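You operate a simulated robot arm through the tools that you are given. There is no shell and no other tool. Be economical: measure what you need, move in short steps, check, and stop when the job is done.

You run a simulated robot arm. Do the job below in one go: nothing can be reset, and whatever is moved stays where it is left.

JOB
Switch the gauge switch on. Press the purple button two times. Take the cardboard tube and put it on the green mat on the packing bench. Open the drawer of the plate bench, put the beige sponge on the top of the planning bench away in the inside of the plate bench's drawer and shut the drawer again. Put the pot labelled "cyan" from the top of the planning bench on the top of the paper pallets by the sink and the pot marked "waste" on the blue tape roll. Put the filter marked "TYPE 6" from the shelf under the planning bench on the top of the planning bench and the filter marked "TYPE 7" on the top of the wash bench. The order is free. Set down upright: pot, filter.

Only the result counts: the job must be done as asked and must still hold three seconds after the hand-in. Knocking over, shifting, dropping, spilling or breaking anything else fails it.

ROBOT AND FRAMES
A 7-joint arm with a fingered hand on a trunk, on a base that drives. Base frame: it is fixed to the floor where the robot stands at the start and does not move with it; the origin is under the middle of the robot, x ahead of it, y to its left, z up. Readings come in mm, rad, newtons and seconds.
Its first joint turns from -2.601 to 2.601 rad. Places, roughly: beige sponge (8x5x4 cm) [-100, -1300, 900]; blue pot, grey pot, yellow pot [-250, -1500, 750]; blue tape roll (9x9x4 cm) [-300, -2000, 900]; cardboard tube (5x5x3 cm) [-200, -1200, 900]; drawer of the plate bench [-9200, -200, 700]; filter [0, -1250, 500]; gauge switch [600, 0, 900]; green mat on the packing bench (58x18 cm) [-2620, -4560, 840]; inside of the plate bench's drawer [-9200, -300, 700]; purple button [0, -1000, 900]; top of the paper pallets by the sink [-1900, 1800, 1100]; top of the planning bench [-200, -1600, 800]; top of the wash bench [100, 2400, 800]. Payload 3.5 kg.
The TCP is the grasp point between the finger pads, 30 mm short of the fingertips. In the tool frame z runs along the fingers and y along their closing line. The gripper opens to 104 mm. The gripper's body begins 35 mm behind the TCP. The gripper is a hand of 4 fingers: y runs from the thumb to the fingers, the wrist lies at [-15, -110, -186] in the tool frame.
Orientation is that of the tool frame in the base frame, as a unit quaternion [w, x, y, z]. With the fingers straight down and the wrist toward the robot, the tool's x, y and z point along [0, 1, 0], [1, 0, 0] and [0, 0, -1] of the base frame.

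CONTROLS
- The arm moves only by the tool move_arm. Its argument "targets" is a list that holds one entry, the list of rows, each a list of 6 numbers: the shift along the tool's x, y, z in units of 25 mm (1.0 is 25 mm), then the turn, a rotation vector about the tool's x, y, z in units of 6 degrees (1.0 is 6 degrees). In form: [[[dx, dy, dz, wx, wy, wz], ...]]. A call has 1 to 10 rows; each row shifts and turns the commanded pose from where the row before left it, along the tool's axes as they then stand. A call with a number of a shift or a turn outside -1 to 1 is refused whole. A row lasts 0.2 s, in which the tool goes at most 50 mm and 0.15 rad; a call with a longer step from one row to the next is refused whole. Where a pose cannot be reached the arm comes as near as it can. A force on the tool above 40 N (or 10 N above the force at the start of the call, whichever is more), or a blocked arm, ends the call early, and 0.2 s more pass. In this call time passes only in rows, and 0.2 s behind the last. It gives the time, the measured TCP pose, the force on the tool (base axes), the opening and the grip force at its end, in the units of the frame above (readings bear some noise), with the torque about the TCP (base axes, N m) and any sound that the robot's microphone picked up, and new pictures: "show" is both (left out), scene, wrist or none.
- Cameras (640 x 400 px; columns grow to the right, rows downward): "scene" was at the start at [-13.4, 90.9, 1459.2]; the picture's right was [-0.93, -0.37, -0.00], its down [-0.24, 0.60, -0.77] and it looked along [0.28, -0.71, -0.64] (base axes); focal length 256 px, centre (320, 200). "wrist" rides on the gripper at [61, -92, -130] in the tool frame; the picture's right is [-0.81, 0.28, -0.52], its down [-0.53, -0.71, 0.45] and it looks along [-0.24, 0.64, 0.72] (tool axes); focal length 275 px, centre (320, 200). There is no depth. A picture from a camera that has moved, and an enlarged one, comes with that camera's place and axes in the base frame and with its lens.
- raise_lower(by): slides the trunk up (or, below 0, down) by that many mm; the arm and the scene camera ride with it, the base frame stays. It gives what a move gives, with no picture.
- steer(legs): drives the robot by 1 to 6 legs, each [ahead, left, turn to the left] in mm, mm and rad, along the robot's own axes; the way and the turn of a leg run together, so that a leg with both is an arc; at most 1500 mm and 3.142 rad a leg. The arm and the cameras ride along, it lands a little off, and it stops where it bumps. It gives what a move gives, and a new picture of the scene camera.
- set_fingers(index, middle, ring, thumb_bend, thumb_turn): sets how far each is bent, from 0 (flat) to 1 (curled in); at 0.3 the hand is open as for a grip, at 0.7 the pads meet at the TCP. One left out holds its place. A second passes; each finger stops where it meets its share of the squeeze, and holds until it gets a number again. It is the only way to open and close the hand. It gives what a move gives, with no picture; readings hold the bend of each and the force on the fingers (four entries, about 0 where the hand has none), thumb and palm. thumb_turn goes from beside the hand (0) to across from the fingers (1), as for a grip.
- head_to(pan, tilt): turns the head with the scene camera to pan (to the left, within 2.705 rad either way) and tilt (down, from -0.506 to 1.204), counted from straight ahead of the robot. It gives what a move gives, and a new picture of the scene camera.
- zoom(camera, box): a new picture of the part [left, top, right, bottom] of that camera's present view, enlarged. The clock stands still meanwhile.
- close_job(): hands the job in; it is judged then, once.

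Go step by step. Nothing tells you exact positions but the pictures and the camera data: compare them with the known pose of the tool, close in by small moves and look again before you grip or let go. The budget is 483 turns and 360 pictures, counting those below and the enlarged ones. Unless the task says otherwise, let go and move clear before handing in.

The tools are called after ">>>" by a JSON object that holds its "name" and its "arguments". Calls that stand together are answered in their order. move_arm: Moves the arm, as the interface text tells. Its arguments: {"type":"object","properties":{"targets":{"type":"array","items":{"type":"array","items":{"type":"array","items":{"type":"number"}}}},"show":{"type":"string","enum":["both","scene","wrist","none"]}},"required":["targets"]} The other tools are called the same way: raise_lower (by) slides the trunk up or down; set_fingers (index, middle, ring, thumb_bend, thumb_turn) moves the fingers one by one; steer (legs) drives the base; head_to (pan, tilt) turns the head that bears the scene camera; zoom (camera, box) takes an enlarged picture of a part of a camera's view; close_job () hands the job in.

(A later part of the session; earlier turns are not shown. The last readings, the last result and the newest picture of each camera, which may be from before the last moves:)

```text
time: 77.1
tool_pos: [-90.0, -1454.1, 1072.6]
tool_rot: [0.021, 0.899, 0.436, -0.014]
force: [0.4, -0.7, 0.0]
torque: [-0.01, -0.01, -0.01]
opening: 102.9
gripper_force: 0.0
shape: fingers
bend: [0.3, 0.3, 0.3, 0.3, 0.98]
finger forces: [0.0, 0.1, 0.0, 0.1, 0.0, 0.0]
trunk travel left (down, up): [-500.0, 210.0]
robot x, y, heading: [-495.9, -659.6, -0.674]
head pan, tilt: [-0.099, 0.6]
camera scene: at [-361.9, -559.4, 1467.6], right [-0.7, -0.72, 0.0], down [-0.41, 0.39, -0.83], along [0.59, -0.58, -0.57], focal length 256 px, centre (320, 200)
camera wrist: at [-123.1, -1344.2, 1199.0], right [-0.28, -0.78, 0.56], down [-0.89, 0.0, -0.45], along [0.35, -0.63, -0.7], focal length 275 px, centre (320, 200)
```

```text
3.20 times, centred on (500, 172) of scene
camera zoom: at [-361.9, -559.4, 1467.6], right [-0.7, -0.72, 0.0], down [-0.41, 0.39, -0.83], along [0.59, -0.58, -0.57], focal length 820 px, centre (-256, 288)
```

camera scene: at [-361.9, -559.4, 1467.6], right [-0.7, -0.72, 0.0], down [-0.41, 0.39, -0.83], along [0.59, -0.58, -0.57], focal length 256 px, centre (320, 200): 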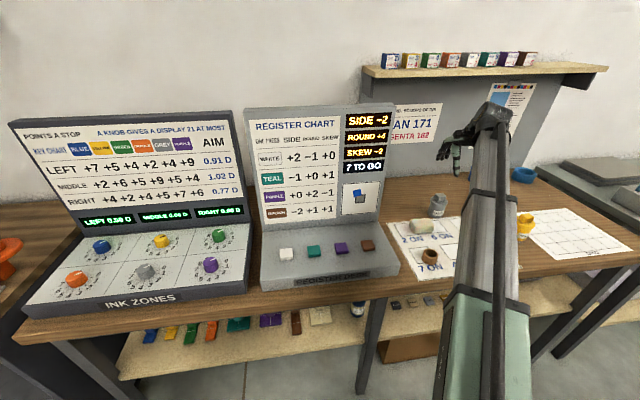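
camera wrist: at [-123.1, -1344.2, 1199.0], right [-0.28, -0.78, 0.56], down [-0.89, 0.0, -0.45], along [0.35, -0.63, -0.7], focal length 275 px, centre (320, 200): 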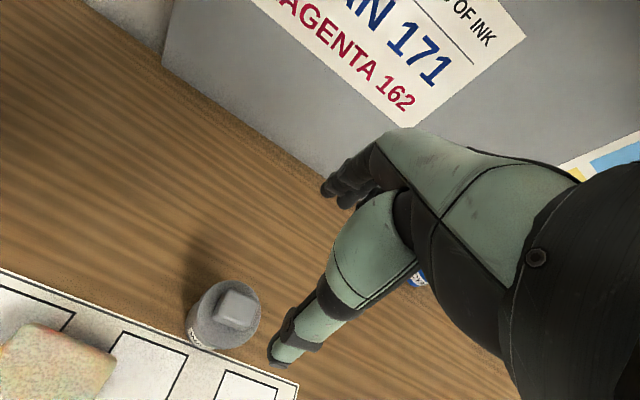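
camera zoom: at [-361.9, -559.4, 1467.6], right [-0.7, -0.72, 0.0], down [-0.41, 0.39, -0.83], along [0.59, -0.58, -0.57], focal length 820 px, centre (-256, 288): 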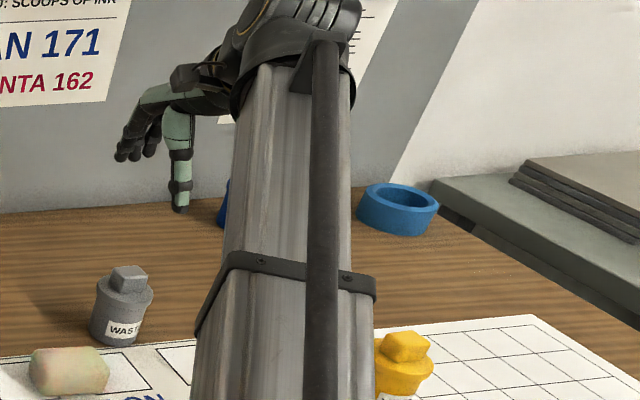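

The cap is at about (-102, -1446, 928) and the bench top near z 853. I'll level the hand, correct about 14 mm and come down to just above the pot.

>>> {"name": "move_arm", "arguments": {"targets": [[[0, 0, 0, 0.24, 0.43, 0], [-0.04, -0.58, 0, 0, 0, 0], [0, 0, 1, 0, 0, 0], [0, 0, 1, 0, 0, 0], [0, 0, 1, 0, 0, 0], [0, 0, 0.8, 0, 0, 0]]], "show": "wrist"}}

>>> {"name": "zoom", "arguments": {"camera": "scene", "box": [380, 110, 540, 210]}}

```text
time: 78.5
tool_pos: [-100.1, -1446.9, 979.7]
tool_rot: [0.0, 0.899, 0.437, 0.002]
force: [-0.8, 0.5, 1.1]
torque: [0.0, -0.02, 0.01]
opening: 102.7
gripper_force: 0.0
shape: fingers
bend: [0.3, 0.3, 0.3, 0.3, 0.98]
finger forces: [0.0, 0.1, 0.1, 0.0, 0.0, 0.0]
trunk travel left (down, up): [-500.0, 210.0]
robot x, y, heading: [-496.3, -660.0, -0.674]
head pan, tilt: [-0.099, 0.6]
camera wrist: at [-134.2, -1343.0, 1111.9], right [-0.29, -0.81, 0.52], down [-0.89, 0.02, -0.46], along [0.36, -0.59, -0.73], focal length 275 px, centre (320, 200)
```

wrist: 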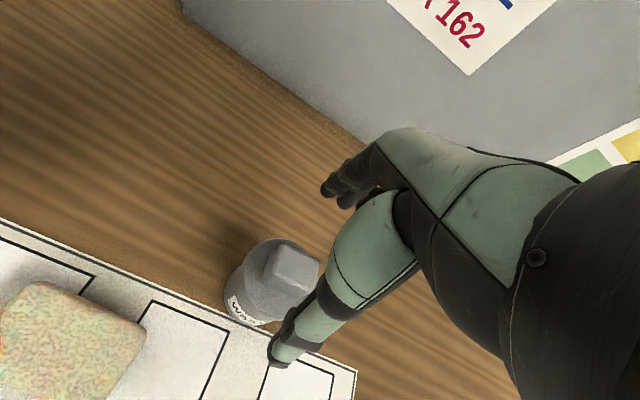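

```text
4.00 times, centred on (460, 160) of scene
camera zoom: at [-361.9, -559.4, 1467.7], right [-0.7, -0.72, 0.0], down [-0.41, 0.39, -0.83], along [0.59, -0.58, -0.56], focal length 1024 px, centre (-240, 360)
```

zoom: 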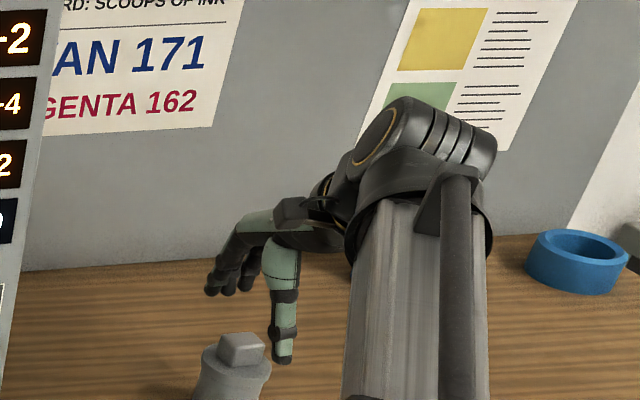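

The cap sits exactly under the TCP. Descending to grasp height with force watching.

>>> {"name": "move_arm", "arguments": {"targets": [[[0, 0, 0.7, 0, 0, 0], [0, 0, 0.7, 0, 0, 0], [0, 0, 0.7, 0, 0, 0], [0, 0, 0.6, 0, 0, 0], [0, 0, 0.6, 0, 0, 0]]], "show": "wrist"}}

>>> {"name": "zoom", "arguments": {"camera": "scene", "box": [380, 140, 540, 240]}}

```text
time: 79.7
tool_pos: [-102.2, -1447.4, 895.2]
tool_rot: [-0.001, 0.9, 0.437, 0.0]
force: [-0.8, 0.3, -0.3]
torque: [-0.01, -0.01, -0.01]
opening: 102.8
gripper_force: 0.0
shape: fingers
bend: [0.3, 0.3, 0.3, 0.3, 0.98]
finger forces: [0.0, 0.1, 0.0, 0.0, 0.0, 0.0]
trunk travel left (down, up): [-500.0, 210.0]
robot x, y, heading: [-492.3, -660.7, -0.674]
head pan, tilt: [-0.099, 0.6]
camera wrist: at [-136.3, -1342.9, 1027.0], right [-0.29, -0.81, 0.52], down [-0.89, 0.02, -0.46], along [0.36, -0.59, -0.72], focal length 275 px, centre (320, 200)
```

wrist: 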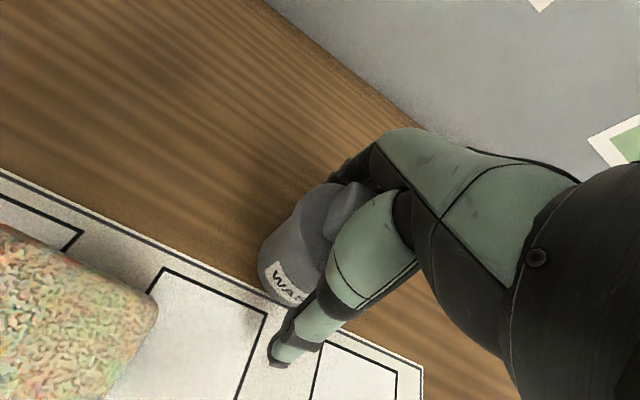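

```text
4.00 times, centred on (460, 190) of scene
camera zoom: at [-362.0, -559.3, 1467.7], right [-0.7, -0.72, 0.0], down [-0.41, 0.39, -0.83], along [0.59, -0.58, -0.56], focal length 1024 px, centre (-240, 240)
```

zoom: 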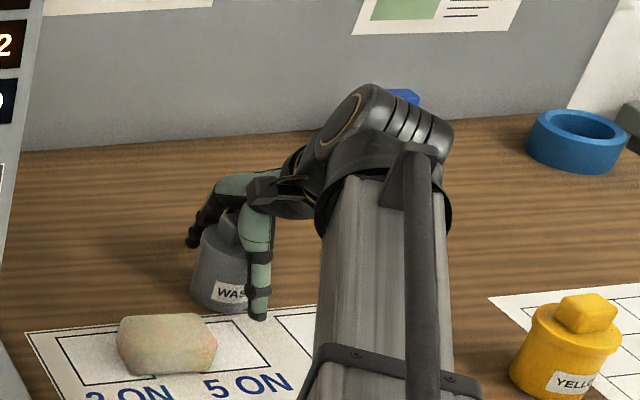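

The pot stands between thumb and fingers. Closing gently.

>>> {"name": "set_fingers", "arguments": {"index": 0.6, "middle": 0.6, "ring": 0.6, "thumb_bend": 0.6}}

>>> {"name": "zoom", "arguments": {"camera": "wrist", "box": [160, 120, 480, 320]}}

```text
time: 80.7
tool_pos: [-101.9, -1446.4, 896.4]
tool_rot: [-0.001, 0.899, 0.437, 0.001]
force: [-0.2, 0.1, -0.5]
torque: [-0.08, -0.05, -0.02]
opening: 51.5
gripper_force: 18.5
shape: fingers
bend: [0.5, 0.56, 0.6, 0.52, 1.0]
finger forces: [14.7, 3.2, 0.0, 0.0, 18.5, 0.0]
trunk travel left (down, up): [-500.0, 210.0]
robot x, y, heading: [-496.6, -657.4, -0.673]
head pan, tilt: [-0.099, 0.6]
heard: snap
```

```text
2.00 times, centred on (320, 220) of wrist
camera zoom: at [-136.3, -1342.8, 1027.1], right [-0.29, -0.81, 0.52], down [-0.89, 0.02, -0.46], along [0.36, -0.59, -0.73], focal length 551 px, centre (320, 160)
```

zoom: 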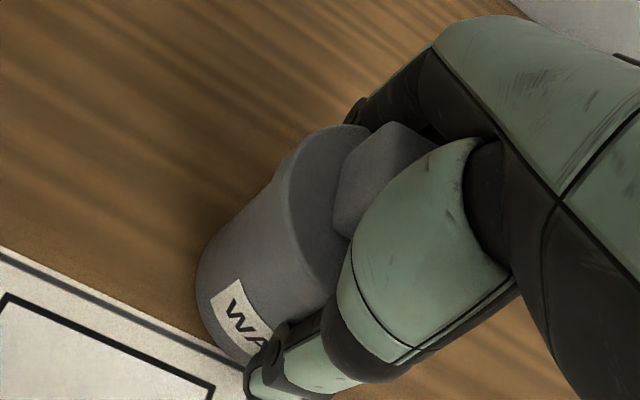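

A "snap" was heard and only the index finger and thumb carry load. I'll check the pot from the scene camera.

>>> {"name": "zoom", "arguments": {"camera": "scene", "box": [400, 165, 496, 225]}}

```text
6.67 times, centred on (448, 195) of scene
camera zoom: at [-362.0, -559.3, 1467.6], right [-0.7, -0.72, 0.0], down [-0.41, 0.39, -0.83], along [0.59, -0.58, -0.56], focal length 1708 px, centre (-533, 233)
```

zoom: 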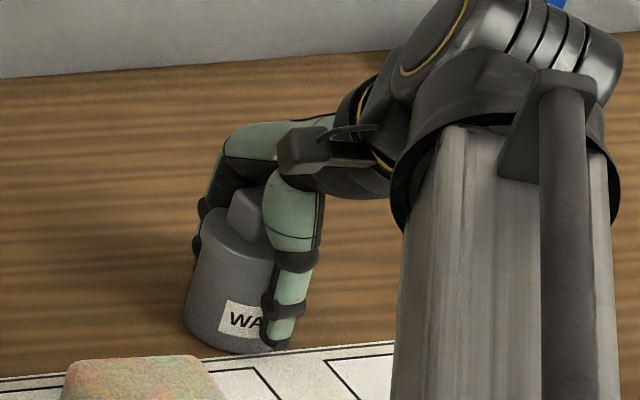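

The pot looks intact and upright. I'll close the middle and ring fingers further so they share the load.

>>> {"name": "set_fingers", "arguments": {"middle": 0.75, "ring": 0.75}}

>>> {"name": "zoom", "arguments": {"camera": "wrist", "box": [160, 120, 480, 320]}}

```text
time: 81.7
tool_pos: [-102.6, -1446.3, 894.9]
tool_rot: [-0.001, 0.899, 0.438, 0.001]
force: [1.7, -1.2, -1.1]
torque: [-0.14, -0.11, -0.01]
opening: 51.3
gripper_force: 22.2
shape: fingers
bend: [0.53, 0.6, 0.74, 0.52, 0.99]
finger forces: [10.1, 9.9, 3.8, 0.0, 21.2, 0.0]
trunk travel left (down, up): [-500.0, 210.0]
robot x, y, heading: [-497.3, -657.3, -0.675]
head pan, tilt: [-0.099, 0.6]
```

```text
2.00 times, centred on (320, 220) of wrist
camera zoom: at [-136.1, -1343.0, 1026.9], right [-0.29, -0.81, 0.52], down [-0.89, 0.02, -0.46], along [0.36, -0.59, -0.73], focal length 551 px, centre (320, 160)
```

zoom: 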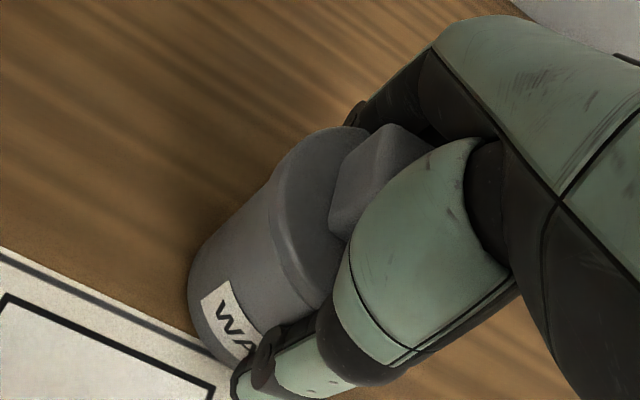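

The grip is shared now (10/10/4 against 21 N). Lifting 40 mm to check that it holds.

>>> {"name": "move_arm", "arguments": {"targets": [[[0, 0, -0.4, 0, 0, 0], [0, 0, -0.4, 0, 0, 0], [0, 0, -0.8, 0, 0, 0]]], "show": "wrist"}}

>>> {"name": "zoom", "arguments": {"camera": "scene", "box": [400, 145, 496, 205]}}

```text
time: 82.5
tool_pos: [-102.1, -1445.6, 937.4]
tool_rot: [-0.001, 0.9, 0.437, 0.0]
force: [-0.3, 0.5, -5.3]
torque: [-0.05, -0.01, 0.0]
opening: 51.3
gripper_force: 19.0
shape: fingers
bend: [0.54, 0.62, 0.75, 0.51, 0.99]
finger forces: [10.3, 8.0, 1.0, 0.1, 19.0, 0.0]
trunk travel left (down, up): [-500.0, 210.0]
robot x, y, heading: [-496.5, -656.0, -0.671]
head pan, tilt: [-0.099, 0.6]
camera wrist: at [-135.7, -1342.6, 1068.5], right [-0.29, -0.81, 0.52], down [-0.89, 0.02, -0.45], along [0.36, -0.59, -0.73], focal length 275 px, centre (320, 200)
```

wrist: 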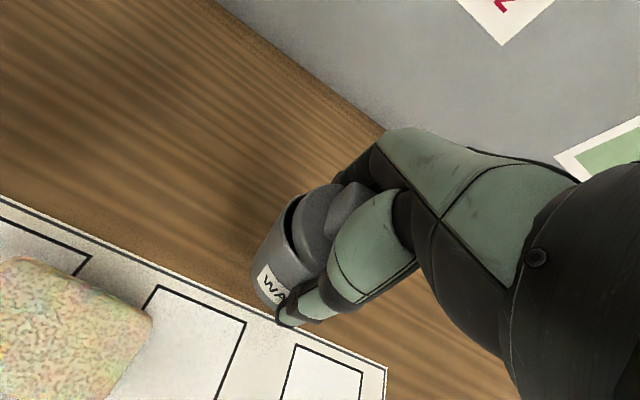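

```text
6.67 times, centred on (448, 175) of scene
camera zoom: at [-361.7, -559.9, 1467.6], right [-0.7, -0.72, 0.0], down [-0.41, 0.39, -0.82], along [0.59, -0.57, -0.57], focal length 1708 px, centre (-533, 367)
```

zoom: 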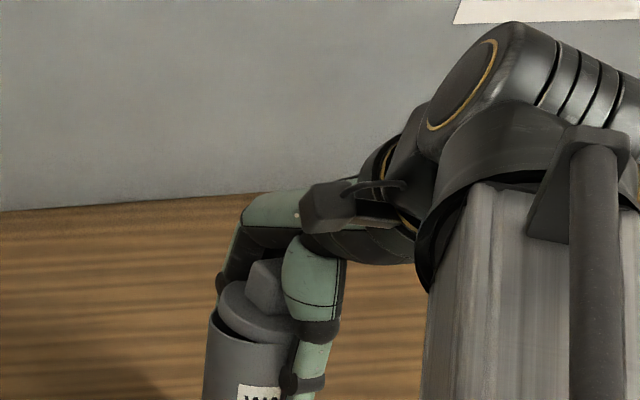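

The lid looks lifted from the body, so the snap was probably the lid. I'll look more closely before doing anything.

>>> {"name": "zoom", "arguments": {"camera": "scene", "box": [416, 170, 480, 210]}}

>>> {"name": "zoom", "arguments": {"camera": "wrist", "box": [230, 160, 390, 260]}}

```text
10.00 times, centred on (448, 190) of scene
camera zoom: at [-361.7, -559.9, 1467.6], right [-0.7, -0.72, 0.0], down [-0.41, 0.39, -0.82], along [0.59, -0.57, -0.57], focal length 2561 px, centre (-960, 300)
```

zoom: 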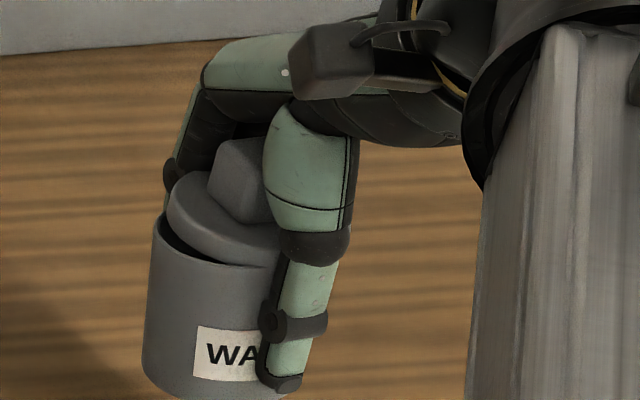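

```text
4.00 times, centred on (310, 210) of wrist
camera zoom: at [-135.7, -1342.6, 1068.5], right [-0.29, -0.81, 0.52], down [-0.89, 0.02, -0.45], along [0.36, -0.59, -0.73], focal length 1101 px, centre (360, 160)
```

zoom: 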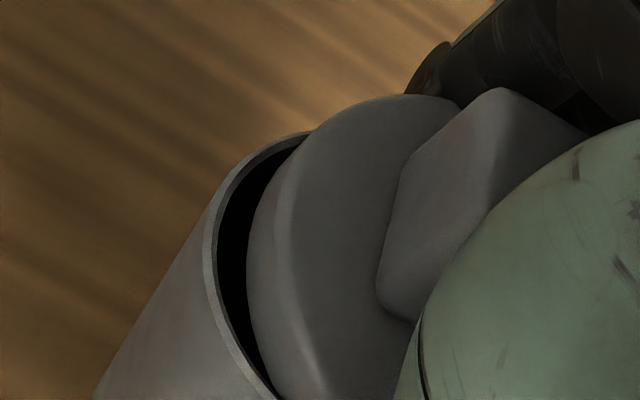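

The lid has popped loose on the held body. I'll set the pot back down where it stood, release, and try to press the lid home.

>>> {"name": "move_arm", "arguments": {"targets": [[[0, 0, 0.4, 0, 0, 0], [0, 0, 0.4, 0, 0, 0], [0, 0, 0.4, 0, 0, 0], [0, 0, 0.3, 0, 0, 0], [0, 0, 0.1, 0, 0, 0]]], "show": "wrist"}}

>>> {"name": "zoom", "arguments": {"camera": "scene", "box": [410, 170, 490, 220]}}

```text
time: 83.7
tool_pos: [-101.6, -1445.7, 897.3]
tool_rot: [0.0, 0.9, 0.436, 0.001]
force: [-2.2, -0.6, 2.1]
torque: [-0.08, -0.1, -0.01]
opening: 51.3
gripper_force: 21.6
shape: fingers
bend: [0.54, 0.62, 0.75, 0.51, 0.99]
finger forces: [9.8, 10.1, 2.0, 0.0, 21.1, 0.0]
trunk travel left (down, up): [-500.0, 210.0]
robot x, y, heading: [-494.1, -654.7, -0.675]
head pan, tilt: [-0.099, 0.6]
camera wrist: at [-136.2, -1341.9, 1029.3], right [-0.29, -0.81, 0.52], down [-0.89, 0.02, -0.46], along [0.36, -0.59, -0.72], focal length 275 px, centre (320, 200)
```

wrist: 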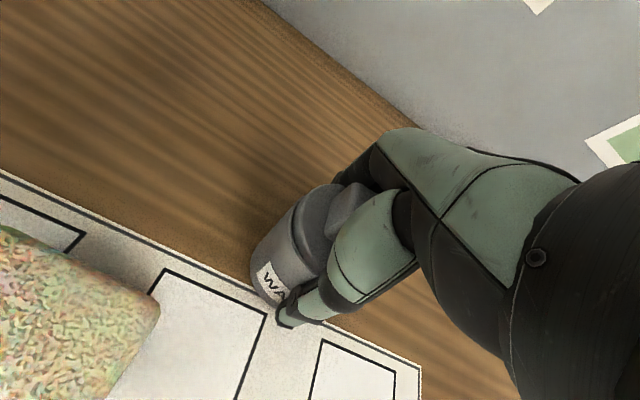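

```text
8.00 times, centred on (450, 195) of scene
camera zoom: at [-362.3, -559.2, 1467.8], right [-0.7, -0.72, 0.0], down [-0.4, 0.39, -0.83], along [0.59, -0.58, -0.56], focal length 2049 px, centre (-720, 240)
```

zoom: 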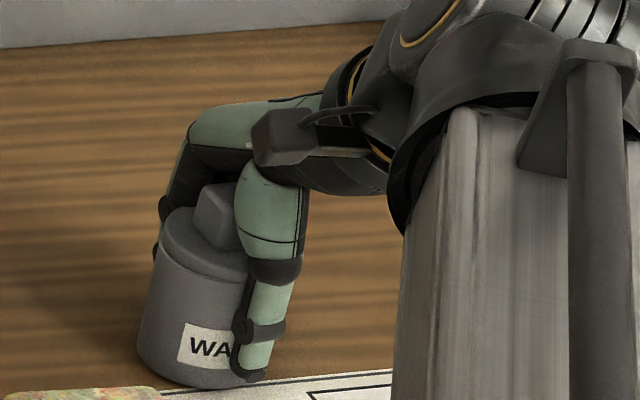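

The lid looks seated again with the body on the bench. Releasing slowly.

>>> {"name": "set_fingers", "arguments": {"index": 0.3, "middle": 0.3, "ring": 0.3, "thumb_bend": 0.3}}

>>> {"name": "zoom", "arguments": {"camera": "scene", "box": [410, 170, 490, 220]}}

>>> {"name": "zoom", "arguments": {"camera": "wrist", "box": [200, 140, 400, 265]}}

```text
time: 84.7
tool_pos: [-100.4, -1446.7, 897.5]
tool_rot: [-0.001, 0.9, 0.437, 0.001]
force: [0.3, 0.3, 0.3]
torque: [-0.02, -0.02, 0.0]
opening: 102.9
gripper_force: 0.0
shape: fingers
bend: [0.3, 0.3, 0.3, 0.3, 0.98]
finger forces: [0.1, 0.0, 0.0, 0.0, 0.0, 0.1]
trunk travel left (down, up): [-500.0, 210.0]
robot x, y, heading: [-492.3, -658.2, -0.671]
head pan, tilt: [-0.099, 0.6]
```

```text
8.00 times, centred on (450, 195) of scene
camera zoom: at [-361.9, -559.3, 1467.6], right [-0.7, -0.72, 0.0], down [-0.41, 0.39, -0.83], along [0.59, -0.58, -0.56], focal length 2049 px, centre (-720, 240)
```

zoom: 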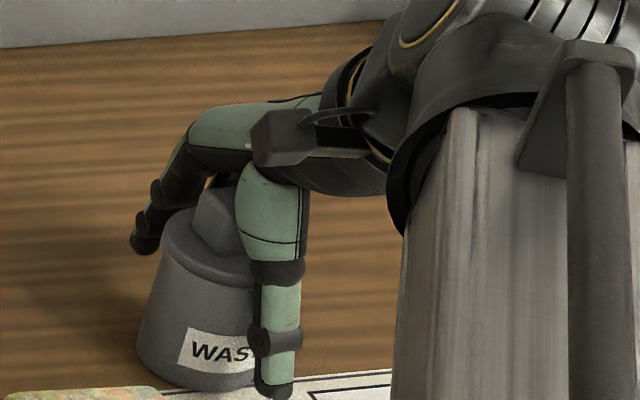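

```text
3.20 times, centred on (300, 202) of wrist
camera zoom: at [-135.7, -1341.8, 1028.7], right [-0.29, -0.81, 0.52], down [-0.89, 0.02, -0.46], along [0.36, -0.59, -0.73], focal length 881 px, centre (384, 192)
```

zoom: 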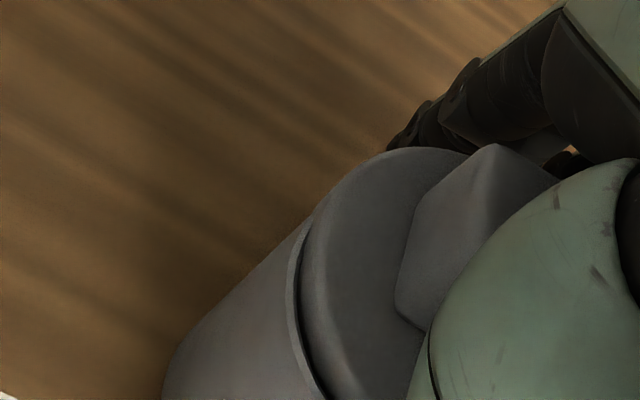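

The lid settled back. I'll lift clear and inspect it.

>>> {"name": "move_arm", "arguments": {"targets": [[[0, 0, -1, 0, 0, 0], [0, 0, -1, 0, 0, 0], [0, 0, -1, 0, 0, 0], [0, 0, -1, 0, 0, 0]]], "show": "wrist"}}

>>> {"name": "zoom", "arguments": {"camera": "wrist", "box": [200, 210, 360, 310]}}

>>> {"name": "zoom", "arguments": {"camera": "scene", "box": [410, 170, 490, 220]}}

```text
time: 85.7
tool_pos: [-102.9, -1446.6, 997.0]
tool_rot: [-0.001, 0.899, 0.437, 0.0]
force: [-0.5, -0.3, -0.2]
torque: [0.02, 0.0, 0.01]
opening: 102.6
gripper_force: 0.1
shape: fingers
bend: [0.3, 0.3, 0.3, 0.3, 0.98]
finger forces: [0.1, 0.0, 0.0, 0.0, 0.1, 0.1]
trunk travel left (down, up): [-500.0, 210.0]
robot x, y, heading: [-498.1, -663.4, -0.672]
head pan, tilt: [-0.099, 0.6]
camera wrist: at [-137.6, -1342.3, 1127.8], right [-0.29, -0.81, 0.52], down [-0.89, 0.02, -0.46], along [0.36, -0.59, -0.73], focal length 275 px, centre (320, 200)
```

wrist: 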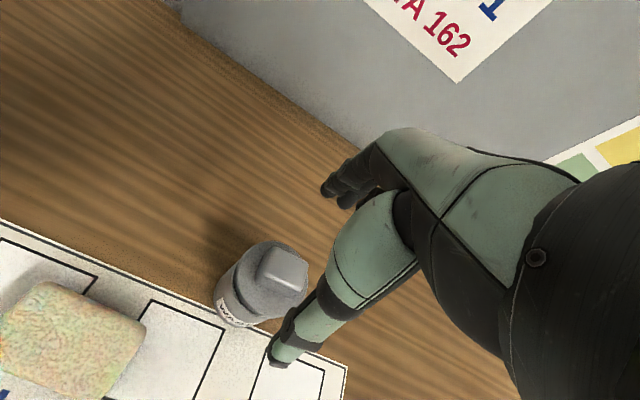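

```text
4.00 times, centred on (280, 260) of wrist
camera zoom: at [-137.6, -1342.3, 1127.8], right [-0.29, -0.81, 0.52], down [-0.89, 0.02, -0.46], along [0.36, -0.59, -0.73], focal length 1101 px, centre (480, -40)
```

zoom: 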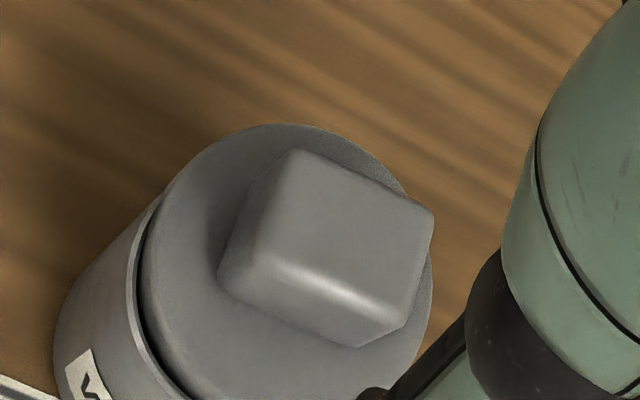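

```text
8.00 times, centred on (450, 195) of scene
camera zoom: at [-362.0, -559.2, 1467.6], right [-0.7, -0.72, 0.0], down [-0.41, 0.39, -0.83], along [0.59, -0.58, -0.56], focal length 2049 px, centre (-720, 240)
```

zoom: 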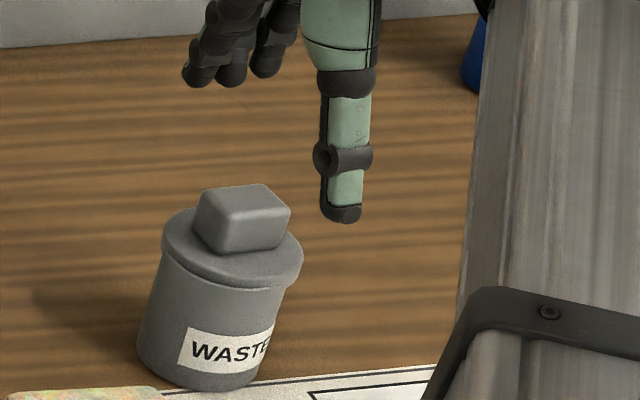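

The lid is slightly ajar. I'll make the pinch pointer and press the lid's knob straight down at (-101, -1445).

>>> {"name": "set_fingers", "arguments": {"index": 1, "middle": 0.72, "ring": 1, "thumb_bend": 0.7}}

>>> {"name": "move_arm", "arguments": {"targets": [[[0, 0, 0.6, 0, 0, 0], [0, 0, 0.4, 0, 0, 0], [0, 0, 0.16, 0, 0, 0], [0, 0, 0.16, 0, 0, 0], [0, 0, 0.16, 0, 0, 0]]], "show": "wrist"}}

>>> {"name": "zoom", "arguments": {"camera": "scene", "box": [410, 170, 490, 220]}}

```text
time: 86.7
tool_pos: [-103.1, -1445.9, 995.4]
tool_rot: [0.0, 0.9, 0.436, 0.001]
force: [-1.2, 0.3, -0.3]
torque: [0.0, -0.02, 0.0]
opening: 46.1
gripper_force: 0.2
shape: fingers
bend: [1.0, 0.72, 1.0, 0.7, 1.0]
finger forces: [0.1, 0.1, 0.1, 0.0, 0.1, 0.0]
trunk travel left (down, up): [-500.0, 210.0]
robot x, y, heading: [-495.7, -662.3, -0.675]
head pan, tilt: [-0.099, 0.6]
```

```text
time: 87.7
tool_pos: [-102.3, -1444.1, 972.4]
tool_rot: [0.006, 0.9, 0.436, 0.002]
force: [-3.9, 3.3, 24.5]
torque: [0.3, 0.26, 0.0]
opening: 45.6
gripper_force: 12.4
shape: fingers
bend: [1.0, 0.72, 1.0, 0.7, 1.0]
finger forces: [0.0, 0.0, 0.0, 0.0, 24.7, 0.0]
trunk travel left (down, up): [-500.0, 210.0]
robot x, y, heading: [-497.6, -658.4, -0.669]
head pan, tilt: [-0.099, 0.6]
stopped in row 5: the force on the tool passed its limit at 44 N (the readings are from after the stop); the commanded pose is now the measured one
camera wrist: at [-138.0, -1339.3, 1102.7], right [-0.29, -0.8, 0.52], down [-0.89, 0.02, -0.46], along [0.36, -0.6, -0.72], focal length 275 px, centre (320, 200)
```

wrist: 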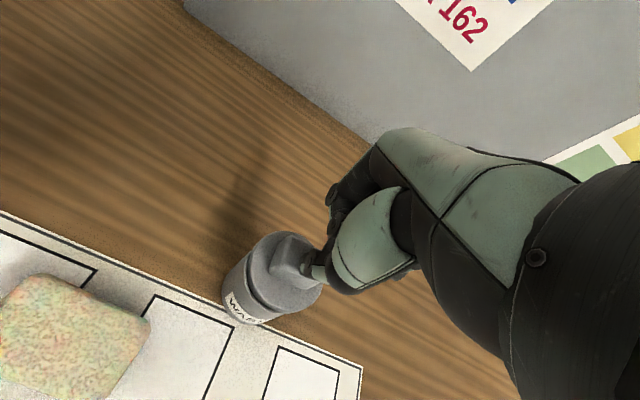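

```text
8.00 times, centred on (450, 195) of scene
camera zoom: at [-363.6, -556.4, 1467.8], right [-0.7, -0.72, 0.0], down [-0.4, 0.39, -0.83], along [0.59, -0.58, -0.56], focal length 2049 px, centre (-720, 240)
```

zoom: 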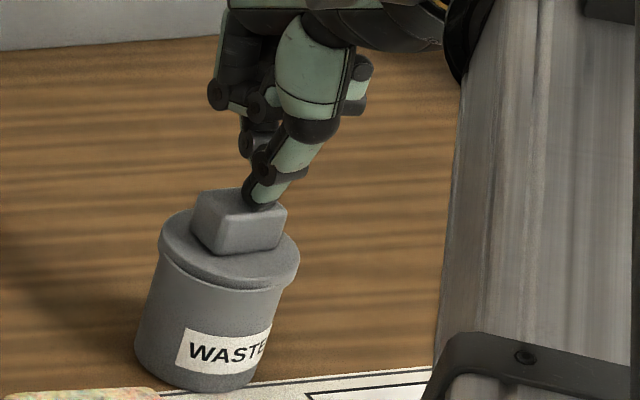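

The tip pressed on the knob's right edge, so I'll lift, shift about 11 mm to the left, and press centrally.

>>> {"name": "move_arm", "arguments": {"targets": [[[0, 0, -0.6, 0, 0, 0], [0.44, 0.1, 0, 0, 0, 0]]], "show": "none"}}

>>> {"name": "move_arm", "arguments": {"targets": [[[0, 0, 0.4, 0, 0, 0], [0, 0, 0.16, 0, 0, 0], [0, 0, 0.16, 0, 0, 0], [0, 0, 0.16, 0, 0, 0], [0, 0, 0.16, 0, 0, 0]]], "show": "wrist"}}

>>> {"name": "zoom", "arguments": {"camera": "scene", "box": [410, 170, 490, 220]}}

```text
time: 88.3
tool_pos: [-92.3, -1438.6, 981.7]
tool_rot: [0.002, 0.9, 0.436, 0.001]
force: [-0.2, 0.7, -0.5]
torque: [-0.02, 0.01, -0.01]
opening: 46.0
gripper_force: 0.0
shape: fingers
bend: [1.0, 0.72, 1.0, 0.7, 1.0]
finger forces: [0.1, 0.0, 0.1, 0.0, 0.1, 0.0]
trunk travel left (down, up): [-500.0, 210.0]
robot x, y, heading: [-494.6, -655.4, -0.67]
head pan, tilt: [-0.099, 0.6]
```

```text
time: 89.2
tool_pos: [-95.1, -1439.2, 972.7]
tool_rot: [0.007, 0.901, 0.435, 0.002]
force: [-2.6, 4.2, 25.1]
torque: [0.32, 0.2, 0.0]
opening: 45.2
gripper_force: 12.3
shape: fingers
bend: [1.0, 0.72, 1.0, 0.71, 1.0]
finger forces: [0.0, 0.0, 0.0, 0.0, 25.1, 0.2]
trunk travel left (down, up): [-500.0, 210.0]
robot x, y, heading: [-498.9, -656.0, -0.676]
head pan, tilt: [-0.099, 0.6]
stopped in row 4: the force on the tool passed its limit at 44 N (the readings are from after the stop); the commanded pose is now the measured one
camera wrist: at [-129.4, -1332.5, 1101.8], right [-0.29, -0.8, 0.52], down [-0.88, 0.02, -0.47], along [0.36, -0.6, -0.71], focal length 275 px, centre (320, 200)
```

wrist: 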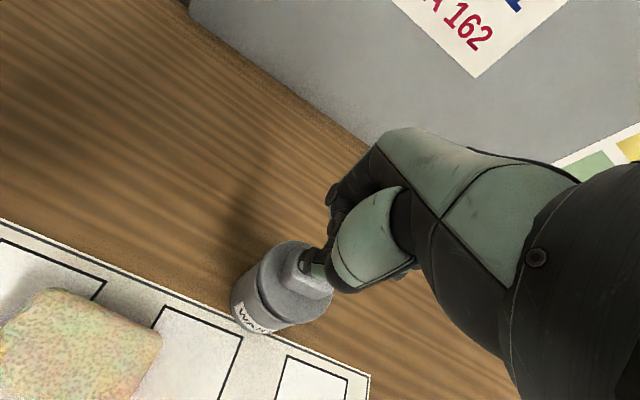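

```text
8.00 times, centred on (450, 195) of scene
camera zoom: at [-363.7, -556.3, 1467.8], right [-0.7, -0.72, 0.0], down [-0.4, 0.39, -0.83], along [0.59, -0.58, -0.56], focal length 2049 px, centre (-720, 240)
```

zoom: 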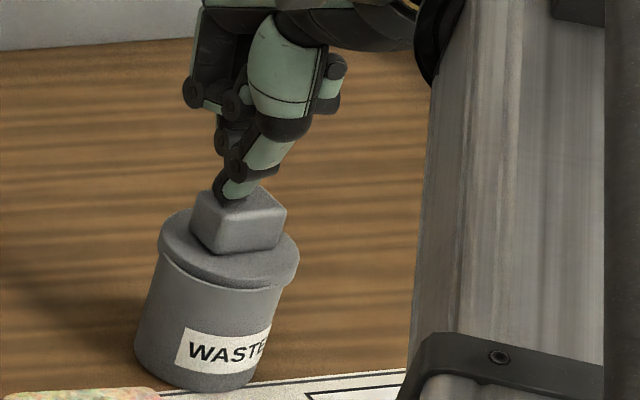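

Neither press produced a snap. I'll compare with an untouched pot to see how a closed lid looks.

>>> {"name": "move_arm", "arguments": {"targets": [[[0, 0, -1, 0, 0, 0], [0, 0, -1, 0, 0, 0], [0, 0, -1, 0, 0, 0], [0, 0, -1, 0, 0, 0]]], "show": "wrist"}}

>>> {"name": "zoom", "arguments": {"camera": "scene", "box": [484, 185, 564, 235]}}

>>> {"name": "zoom", "arguments": {"camera": "scene", "box": [410, 170, 490, 220]}}

>>> {"name": "zoom", "arguments": {"camera": "wrist", "box": [180, 230, 340, 330]}}

```text
time: 90.2
tool_pos: [-92.9, -1441.1, 1064.6]
tool_rot: [0.005, 0.9, 0.435, 0.002]
force: [-0.7, -0.9, -0.4]
torque: [0.0, -0.02, -0.04]
opening: 45.9
gripper_force: 0.0
shape: fingers
bend: [1.0, 0.72, 1.0, 0.7, 1.0]
finger forces: [0.0, 0.0, 0.0, 0.1, 0.1, 0.0]
trunk travel left (down, up): [-500.0, 210.0]
robot x, y, heading: [-497.4, -659.2, -0.667]
head pan, tilt: [-0.099, 0.6]
camera wrist: at [-127.1, -1334.9, 1194.9], right [-0.29, -0.8, 0.52], down [-0.89, 0.02, -0.46], along [0.36, -0.6, -0.72], focal length 275 px, centre (320, 200)
```

wrist: 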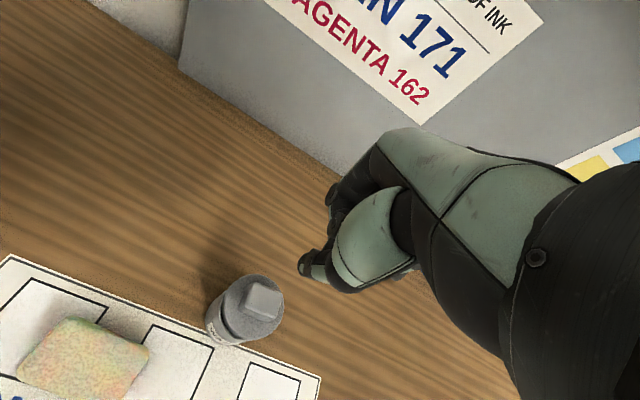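

```text
8.00 times, centred on (524, 210) of scene
camera zoom: at [-362.1, -559.1, 1467.6], right [-0.7, -0.72, 0.0], down [-0.4, 0.39, -0.83], along [0.59, -0.58, -0.56], focal length 2049 px, centre (-1312, 120)
```

zoom: 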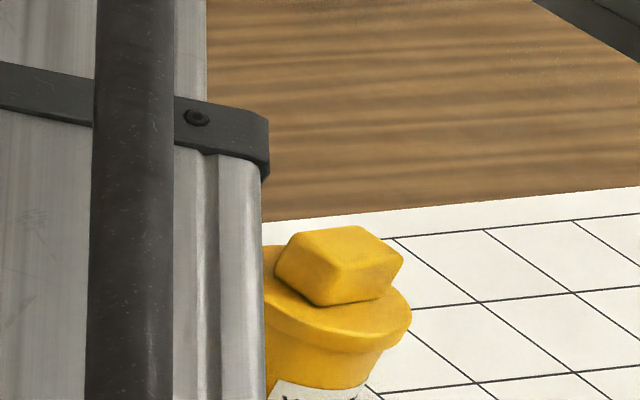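

```text
8.00 times, centred on (450, 195) of scene
camera zoom: at [-362.1, -559.1, 1467.6], right [-0.7, -0.72, 0.0], down [-0.4, 0.39, -0.83], along [0.59, -0.58, -0.56], focal length 2049 px, centre (-720, 240)
```

zoom: 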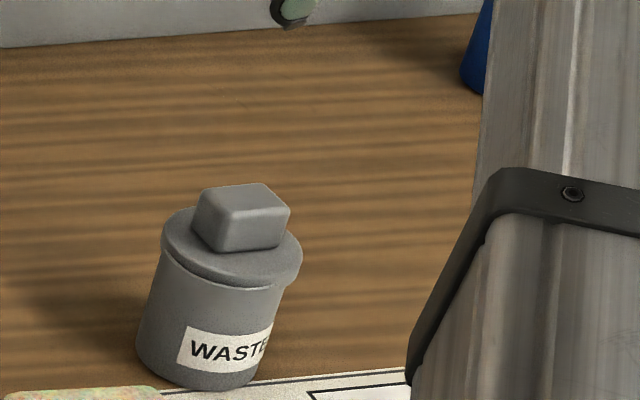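

```text
4.00 times, centred on (260, 280) of wrist
camera zoom: at [-127.1, -1334.9, 1194.9], right [-0.29, -0.8, 0.52], down [-0.89, 0.02, -0.46], along [0.36, -0.6, -0.72], focal length 1101 px, centre (560, -120)
```

zoom: 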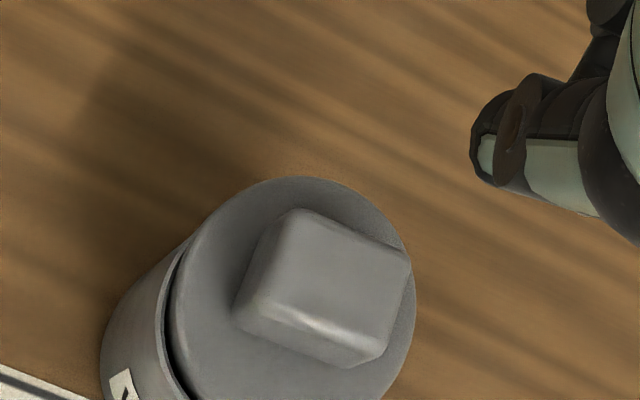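

The yellow pot's closed lid overhangs evenly. The grey lid sits tilted, with one edge inside the rim, so I'll pick it up by its square knob, which is aligned with the hand, and reseat it.

>>> {"name": "set_fingers", "arguments": {"index": 0.42, "middle": 0.42, "ring": 0.42, "thumb_bend": 0.42}}

>>> {"name": "move_arm", "arguments": {"targets": [[[-0.29, -0.18, 0.6, -0.05, 0.05, 0], [0, 0, 0.9, 0, 0, 0], [0, 0, 0.9, 0, 0, 0], [0, 0, 0.9, 0, 0, 0]]], "show": "wrist"}}

>>> {"name": "zoom", "arguments": {"camera": "wrist", "box": [200, 190, 400, 315]}}

>>> {"name": "zoom", "arguments": {"camera": "scene", "box": [410, 160, 490, 210]}}

```text
time: 91.2
tool_pos: [-91.7, -1440.5, 1064.6]
tool_rot: [0.005, 0.9, 0.435, 0.003]
force: [0.2, -0.2, -0.1]
torque: [-0.02, 0.01, 0.02]
opening: 72.2
gripper_force: 0.1
shape: fingers
bend: [0.42, 0.42, 0.42, 0.42, 0.99]
finger forces: [0.0, 0.0, 0.0, 0.1, 0.1, 0.0]
trunk travel left (down, up): [-500.0, 210.0]
robot x, y, heading: [-496.0, -662.3, -0.671]
head pan, tilt: [-0.099, 0.6]
```

```text
time: 92.2
tool_pos: [-102.4, -1443.5, 983.3]
tool_rot: [0.006, 0.9, 0.436, 0.006]
force: [-0.2, 0.3, 0.8]
torque: [-0.01, 0.0, -0.01]
opening: 72.2
gripper_force: 0.1
shape: fingers
bend: [0.42, 0.42, 0.42, 0.42, 0.99]
finger forces: [0.0, 0.0, 0.0, 0.0, 0.0, 0.0]
trunk travel left (down, up): [-500.0, 210.0]
robot x, y, heading: [-498.2, -657.3, -0.673]
head pan, tilt: [-0.099, 0.6]
camera wrist: at [-138.3, -1338.1, 1113.4], right [-0.29, -0.8, 0.52], down [-0.88, 0.02, -0.47], along [0.37, -0.6, -0.72], focal length 275 px, centre (320, 200)
```

wrist: 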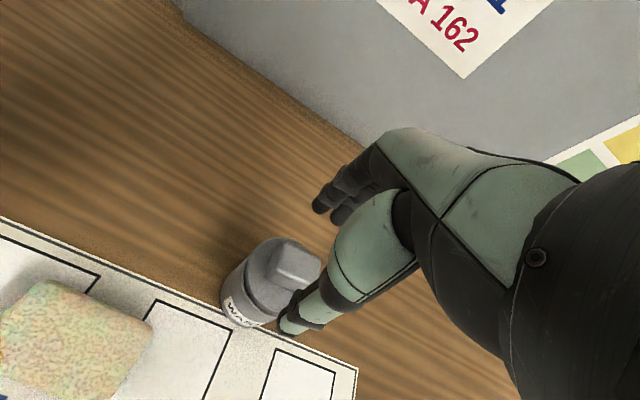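

```text
3.20 times, centred on (300, 252) of wrist
camera zoom: at [-138.3, -1338.1, 1113.4], right [-0.29, -0.8, 0.52], down [-0.88, 0.02, -0.47], along [0.37, -0.6, -0.72], focal length 881 px, centre (384, 32)
```

zoom: 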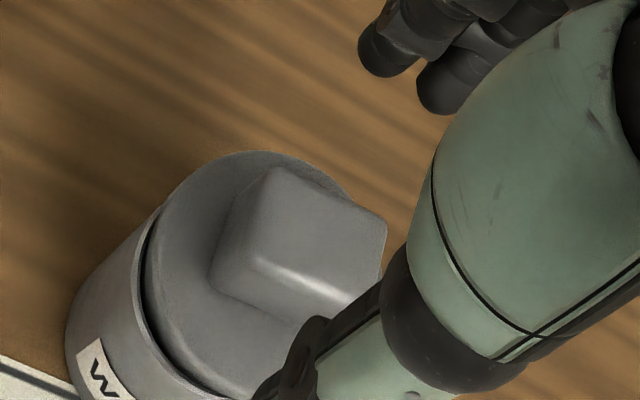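

```text
8.00 times, centred on (450, 185) of scene
camera zoom: at [-362.0, -559.3, 1467.7], right [-0.7, -0.72, 0.0], down [-0.41, 0.39, -0.83], along [0.59, -0.58, -0.56], focal length 2049 px, centre (-720, 320)
```

zoom: 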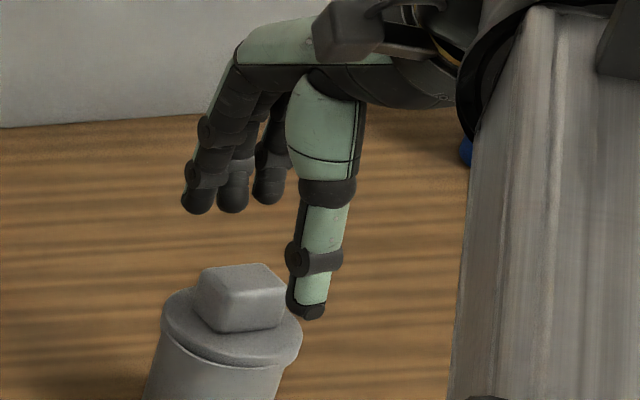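

The knob is centred under the TCP. I'll descend to knob height and grip it lightly.

>>> {"name": "move_arm", "arguments": {"targets": [[[0, 0, 0.5, 0, 0, 0], [0, 0, 0.4, 0, 0, 0], [0, 0, 0.36, 0, 0, 0]]], "show": "none"}}

>>> {"name": "set_fingers", "arguments": {"index": 0.56, "middle": 0.56, "ring": 0.56, "thumb_bend": 0.56}}

>>> {"name": "zoom", "arguments": {"camera": "wrist", "box": [200, 170, 400, 295]}}

>>> {"name": "zoom", "arguments": {"camera": "scene", "box": [410, 165, 490, 215]}}

```text
time: 93.0
tool_pos: [-98.7, -1443.9, 951.5]
tool_rot: [0.006, 0.9, 0.435, 0.006]
force: [0.2, -0.2, 0.3]
torque: [0.0, 0.02, 0.01]
opening: 72.3
gripper_force: 0.1
shape: fingers
bend: [0.42, 0.42, 0.42, 0.42, 0.99]
finger forces: [0.1, 0.1, 0.0, 0.1, 0.0, 0.1]
trunk travel left (down, up): [-500.0, 210.0]
robot x, y, heading: [-495.5, -661.3, -0.674]
head pan, tilt: [-0.099, 0.6]
```

```text
time: 94.0
tool_pos: [-100.2, -1443.0, 952.5]
tool_rot: [0.005, 0.9, 0.435, 0.006]
force: [-0.3, -0.2, 0.6]
torque: [0.01, 0.0, 0.01]
opening: 36.9
gripper_force: 0.0
shape: fingers
bend: [0.56, 0.56, 0.56, 0.56, 1.0]
finger forces: [0.1, 0.0, 0.1, 0.1, 0.0, 0.0]
trunk travel left (down, up): [-500.0, 210.0]
robot x, y, heading: [-500.5, -654.9, -0.671]
head pan, tilt: [-0.099, 0.6]
```

```text
3.20 times, centred on (300, 232) of wrist
camera zoom: at [-136.2, -1337.4, 1082.7], right [-0.29, -0.8, 0.52], down [-0.88, 0.02, -0.47], along [0.36, -0.6, -0.72], focal length 881 px, centre (384, 96)
```

zoom: 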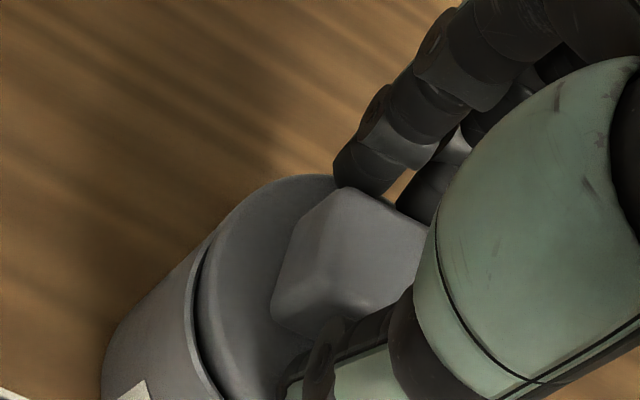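

```text
8.00 times, centred on (450, 190) of scene
camera zoom: at [-362.0, -559.2, 1467.6], right [-0.7, -0.72, 0.0], down [-0.41, 0.39, -0.83], along [0.59, -0.58, -0.56], focal length 2049 px, centre (-720, 280)
```

zoom: 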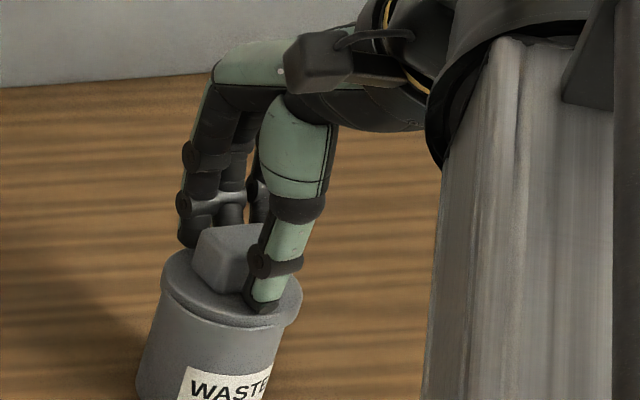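

Fingers are nearly touching the knob. Closing to contact.

>>> {"name": "set_fingers", "arguments": {"index": 0.66, "middle": 0.66, "ring": 0.66, "thumb_bend": 0.62}}

>>> {"name": "move_arm", "arguments": {"targets": [[[0, 0, -0.2, 0, 0, 0], [0, 0, -0.3, 0, 0, 0], [0, 0, -0.3, 0, 0, 0]]], "show": "wrist"}}

>>> {"name": "zoom", "arguments": {"camera": "scene", "box": [410, 165, 490, 215]}}

>>> {"name": "zoom", "arguments": {"camera": "wrist", "box": [200, 170, 400, 295]}}

```text
time: 95.0
tool_pos: [-101.0, -1442.3, 952.6]
tool_rot: [0.007, 0.9, 0.435, 0.006]
force: [0.8, -0.7, 0.0]
torque: [0.04, 0.03, -0.01]
opening: 23.3
gripper_force: 3.4
shape: fingers
bend: [0.64, 0.64, 0.66, 0.59, 1.0]
finger forces: [1.5, 2.0, 0.1, 0.1, 3.2, 0.0]
trunk travel left (down, up): [-500.0, 210.0]
robot x, y, heading: [-497.2, -659.6, -0.672]
head pan, tilt: [-0.099, 0.6]
```

```text
time: 95.8
tool_pos: [-100.9, -1441.9, 973.2]
tool_rot: [0.005, 0.9, 0.436, 0.006]
force: [-0.9, 0.1, -1.1]
torque: [-0.01, -0.01, -0.02]
opening: 23.3
gripper_force: 3.1
shape: fingers
bend: [0.64, 0.64, 0.66, 0.59, 1.0]
finger forces: [1.4, 1.8, 0.0, 0.1, 3.3, 0.1]
trunk travel left (down, up): [-500.0, 210.0]
robot x, y, heading: [-496.1, -660.3, -0.678]
head pan, tilt: [-0.099, 0.6]
camera wrist: at [-136.5, -1337.0, 1102.8], right [-0.29, -0.8, 0.52], down [-0.88, 0.02, -0.47], along [0.36, -0.6, -0.72], focal length 275 px, centre (320, 200)
```

wrist: 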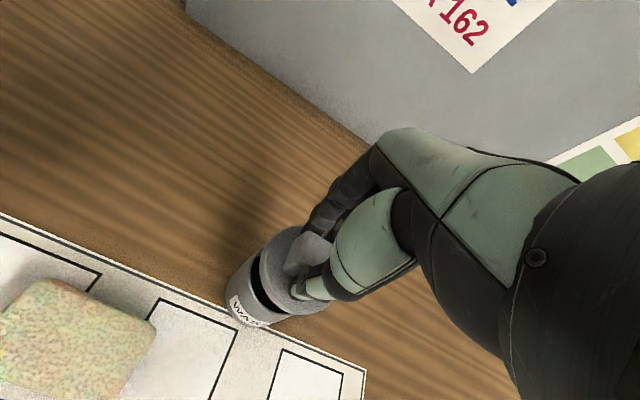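

```text
8.00 times, centred on (450, 190) of scene
camera zoom: at [-362.0, -559.3, 1467.6], right [-0.7, -0.72, 0.0], down [-0.41, 0.39, -0.83], along [0.59, -0.58, -0.56], focal length 2049 px, centre (-720, 280)
```

zoom: 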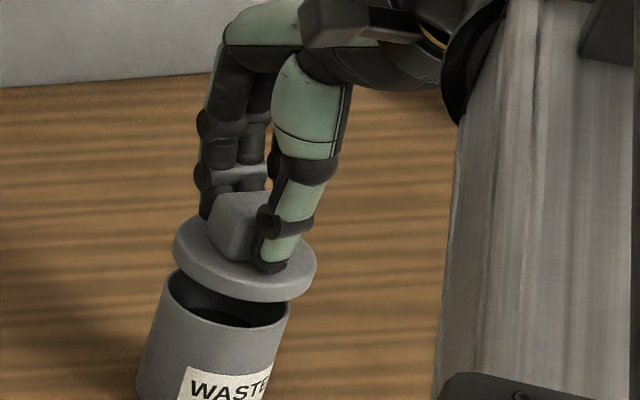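

```text
3.20 times, centred on (300, 232) of wrist
camera zoom: at [-136.5, -1337.0, 1102.8], right [-0.29, -0.8, 0.52], down [-0.88, 0.02, -0.47], along [0.36, -0.6, -0.72], focal length 881 px, centre (384, 96)
```

zoom: 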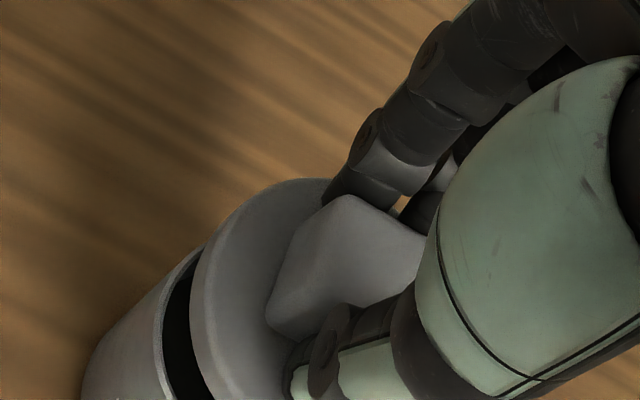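

The lid lifted cleanly and the pot is intact with dark contents inside. I'll lower the lid to just above the rim so I can judge its centring without parallax.

>>> {"name": "move_arm", "arguments": {"targets": [[[0, 0, 0.3, 0, 0, 0], [0, 0, 0.2, 0, 0, 0]]], "show": "none"}}

>>> {"name": "zoom", "arguments": {"camera": "scene", "box": [418, 175, 466, 205]}}

>>> {"name": "zoom", "arguments": {"camera": "wrist", "box": [200, 190, 360, 290]}}

```text
time: 96.4
tool_pos: [-101.5, -1442.1, 959.3]
tool_rot: [0.006, 0.9, 0.435, 0.006]
force: [0.0, -0.3, -0.8]
torque: [0.0, -0.01, -0.01]
opening: 23.1
gripper_force: 2.9
shape: fingers
bend: [0.64, 0.64, 0.66, 0.59, 1.0]
finger forces: [1.4, 1.8, 0.0, 0.1, 3.2, 0.1]
trunk travel left (down, up): [-500.0, 210.0]
robot x, y, heading: [-493.6, -657.3, -0.673]
head pan, tilt: [-0.099, 0.6]
```

```text
13.33 times, centred on (442, 190) of scene
camera zoom: at [-362.0, -559.3, 1467.7], right [-0.7, -0.72, 0.0], down [-0.41, 0.39, -0.83], along [0.59, -0.58, -0.56], focal length 3415 px, centre (-1307, 333)
```

zoom: 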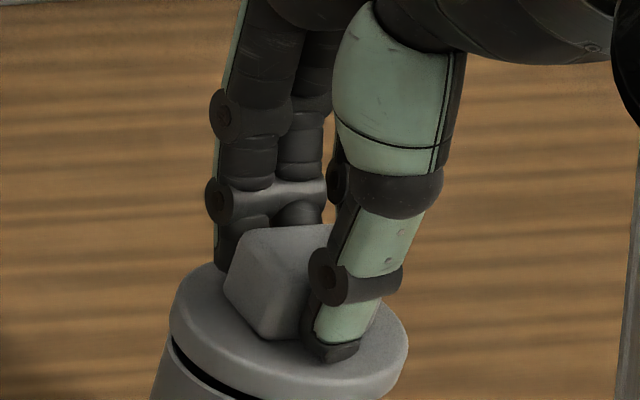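

```text
4.00 times, centred on (280, 240) of wrist
camera zoom: at [-136.8, -1336.6, 1089.9], right [-0.29, -0.8, 0.52], down [-0.88, 0.02, -0.47], along [0.36, -0.6, -0.72], focal length 1101 px, centre (480, 40)
```

zoom: 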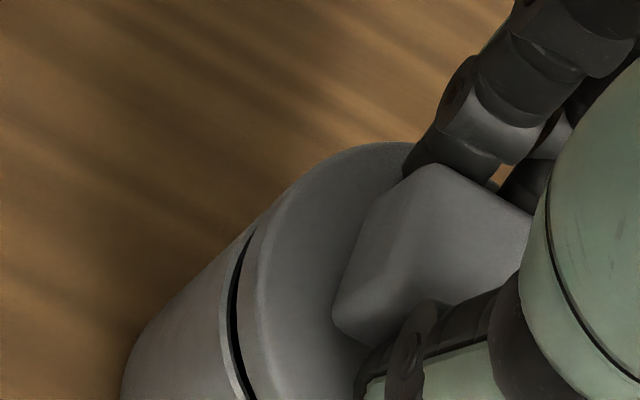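

>>> {"name": "zoom", "arguments": {"camera": "scene", "box": [416, 188, 464, 218]}}

```text
13.33 times, centred on (440, 203) of scene
camera zoom: at [-362.0, -559.3, 1467.7], right [-0.7, -0.72, 0.0], down [-0.41, 0.39, -0.83], along [0.59, -0.58, -0.56], focal length 3415 px, centre (-1280, 160)
```

zoom: 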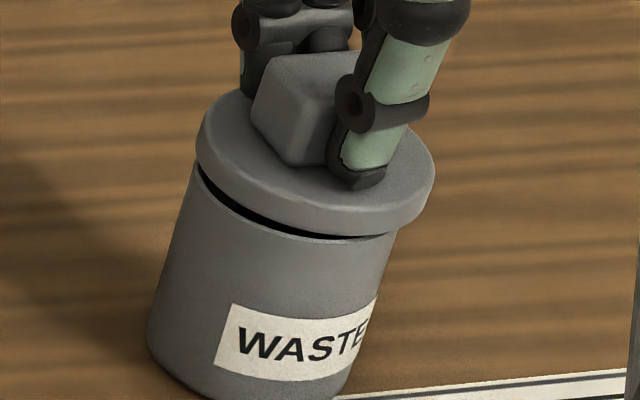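

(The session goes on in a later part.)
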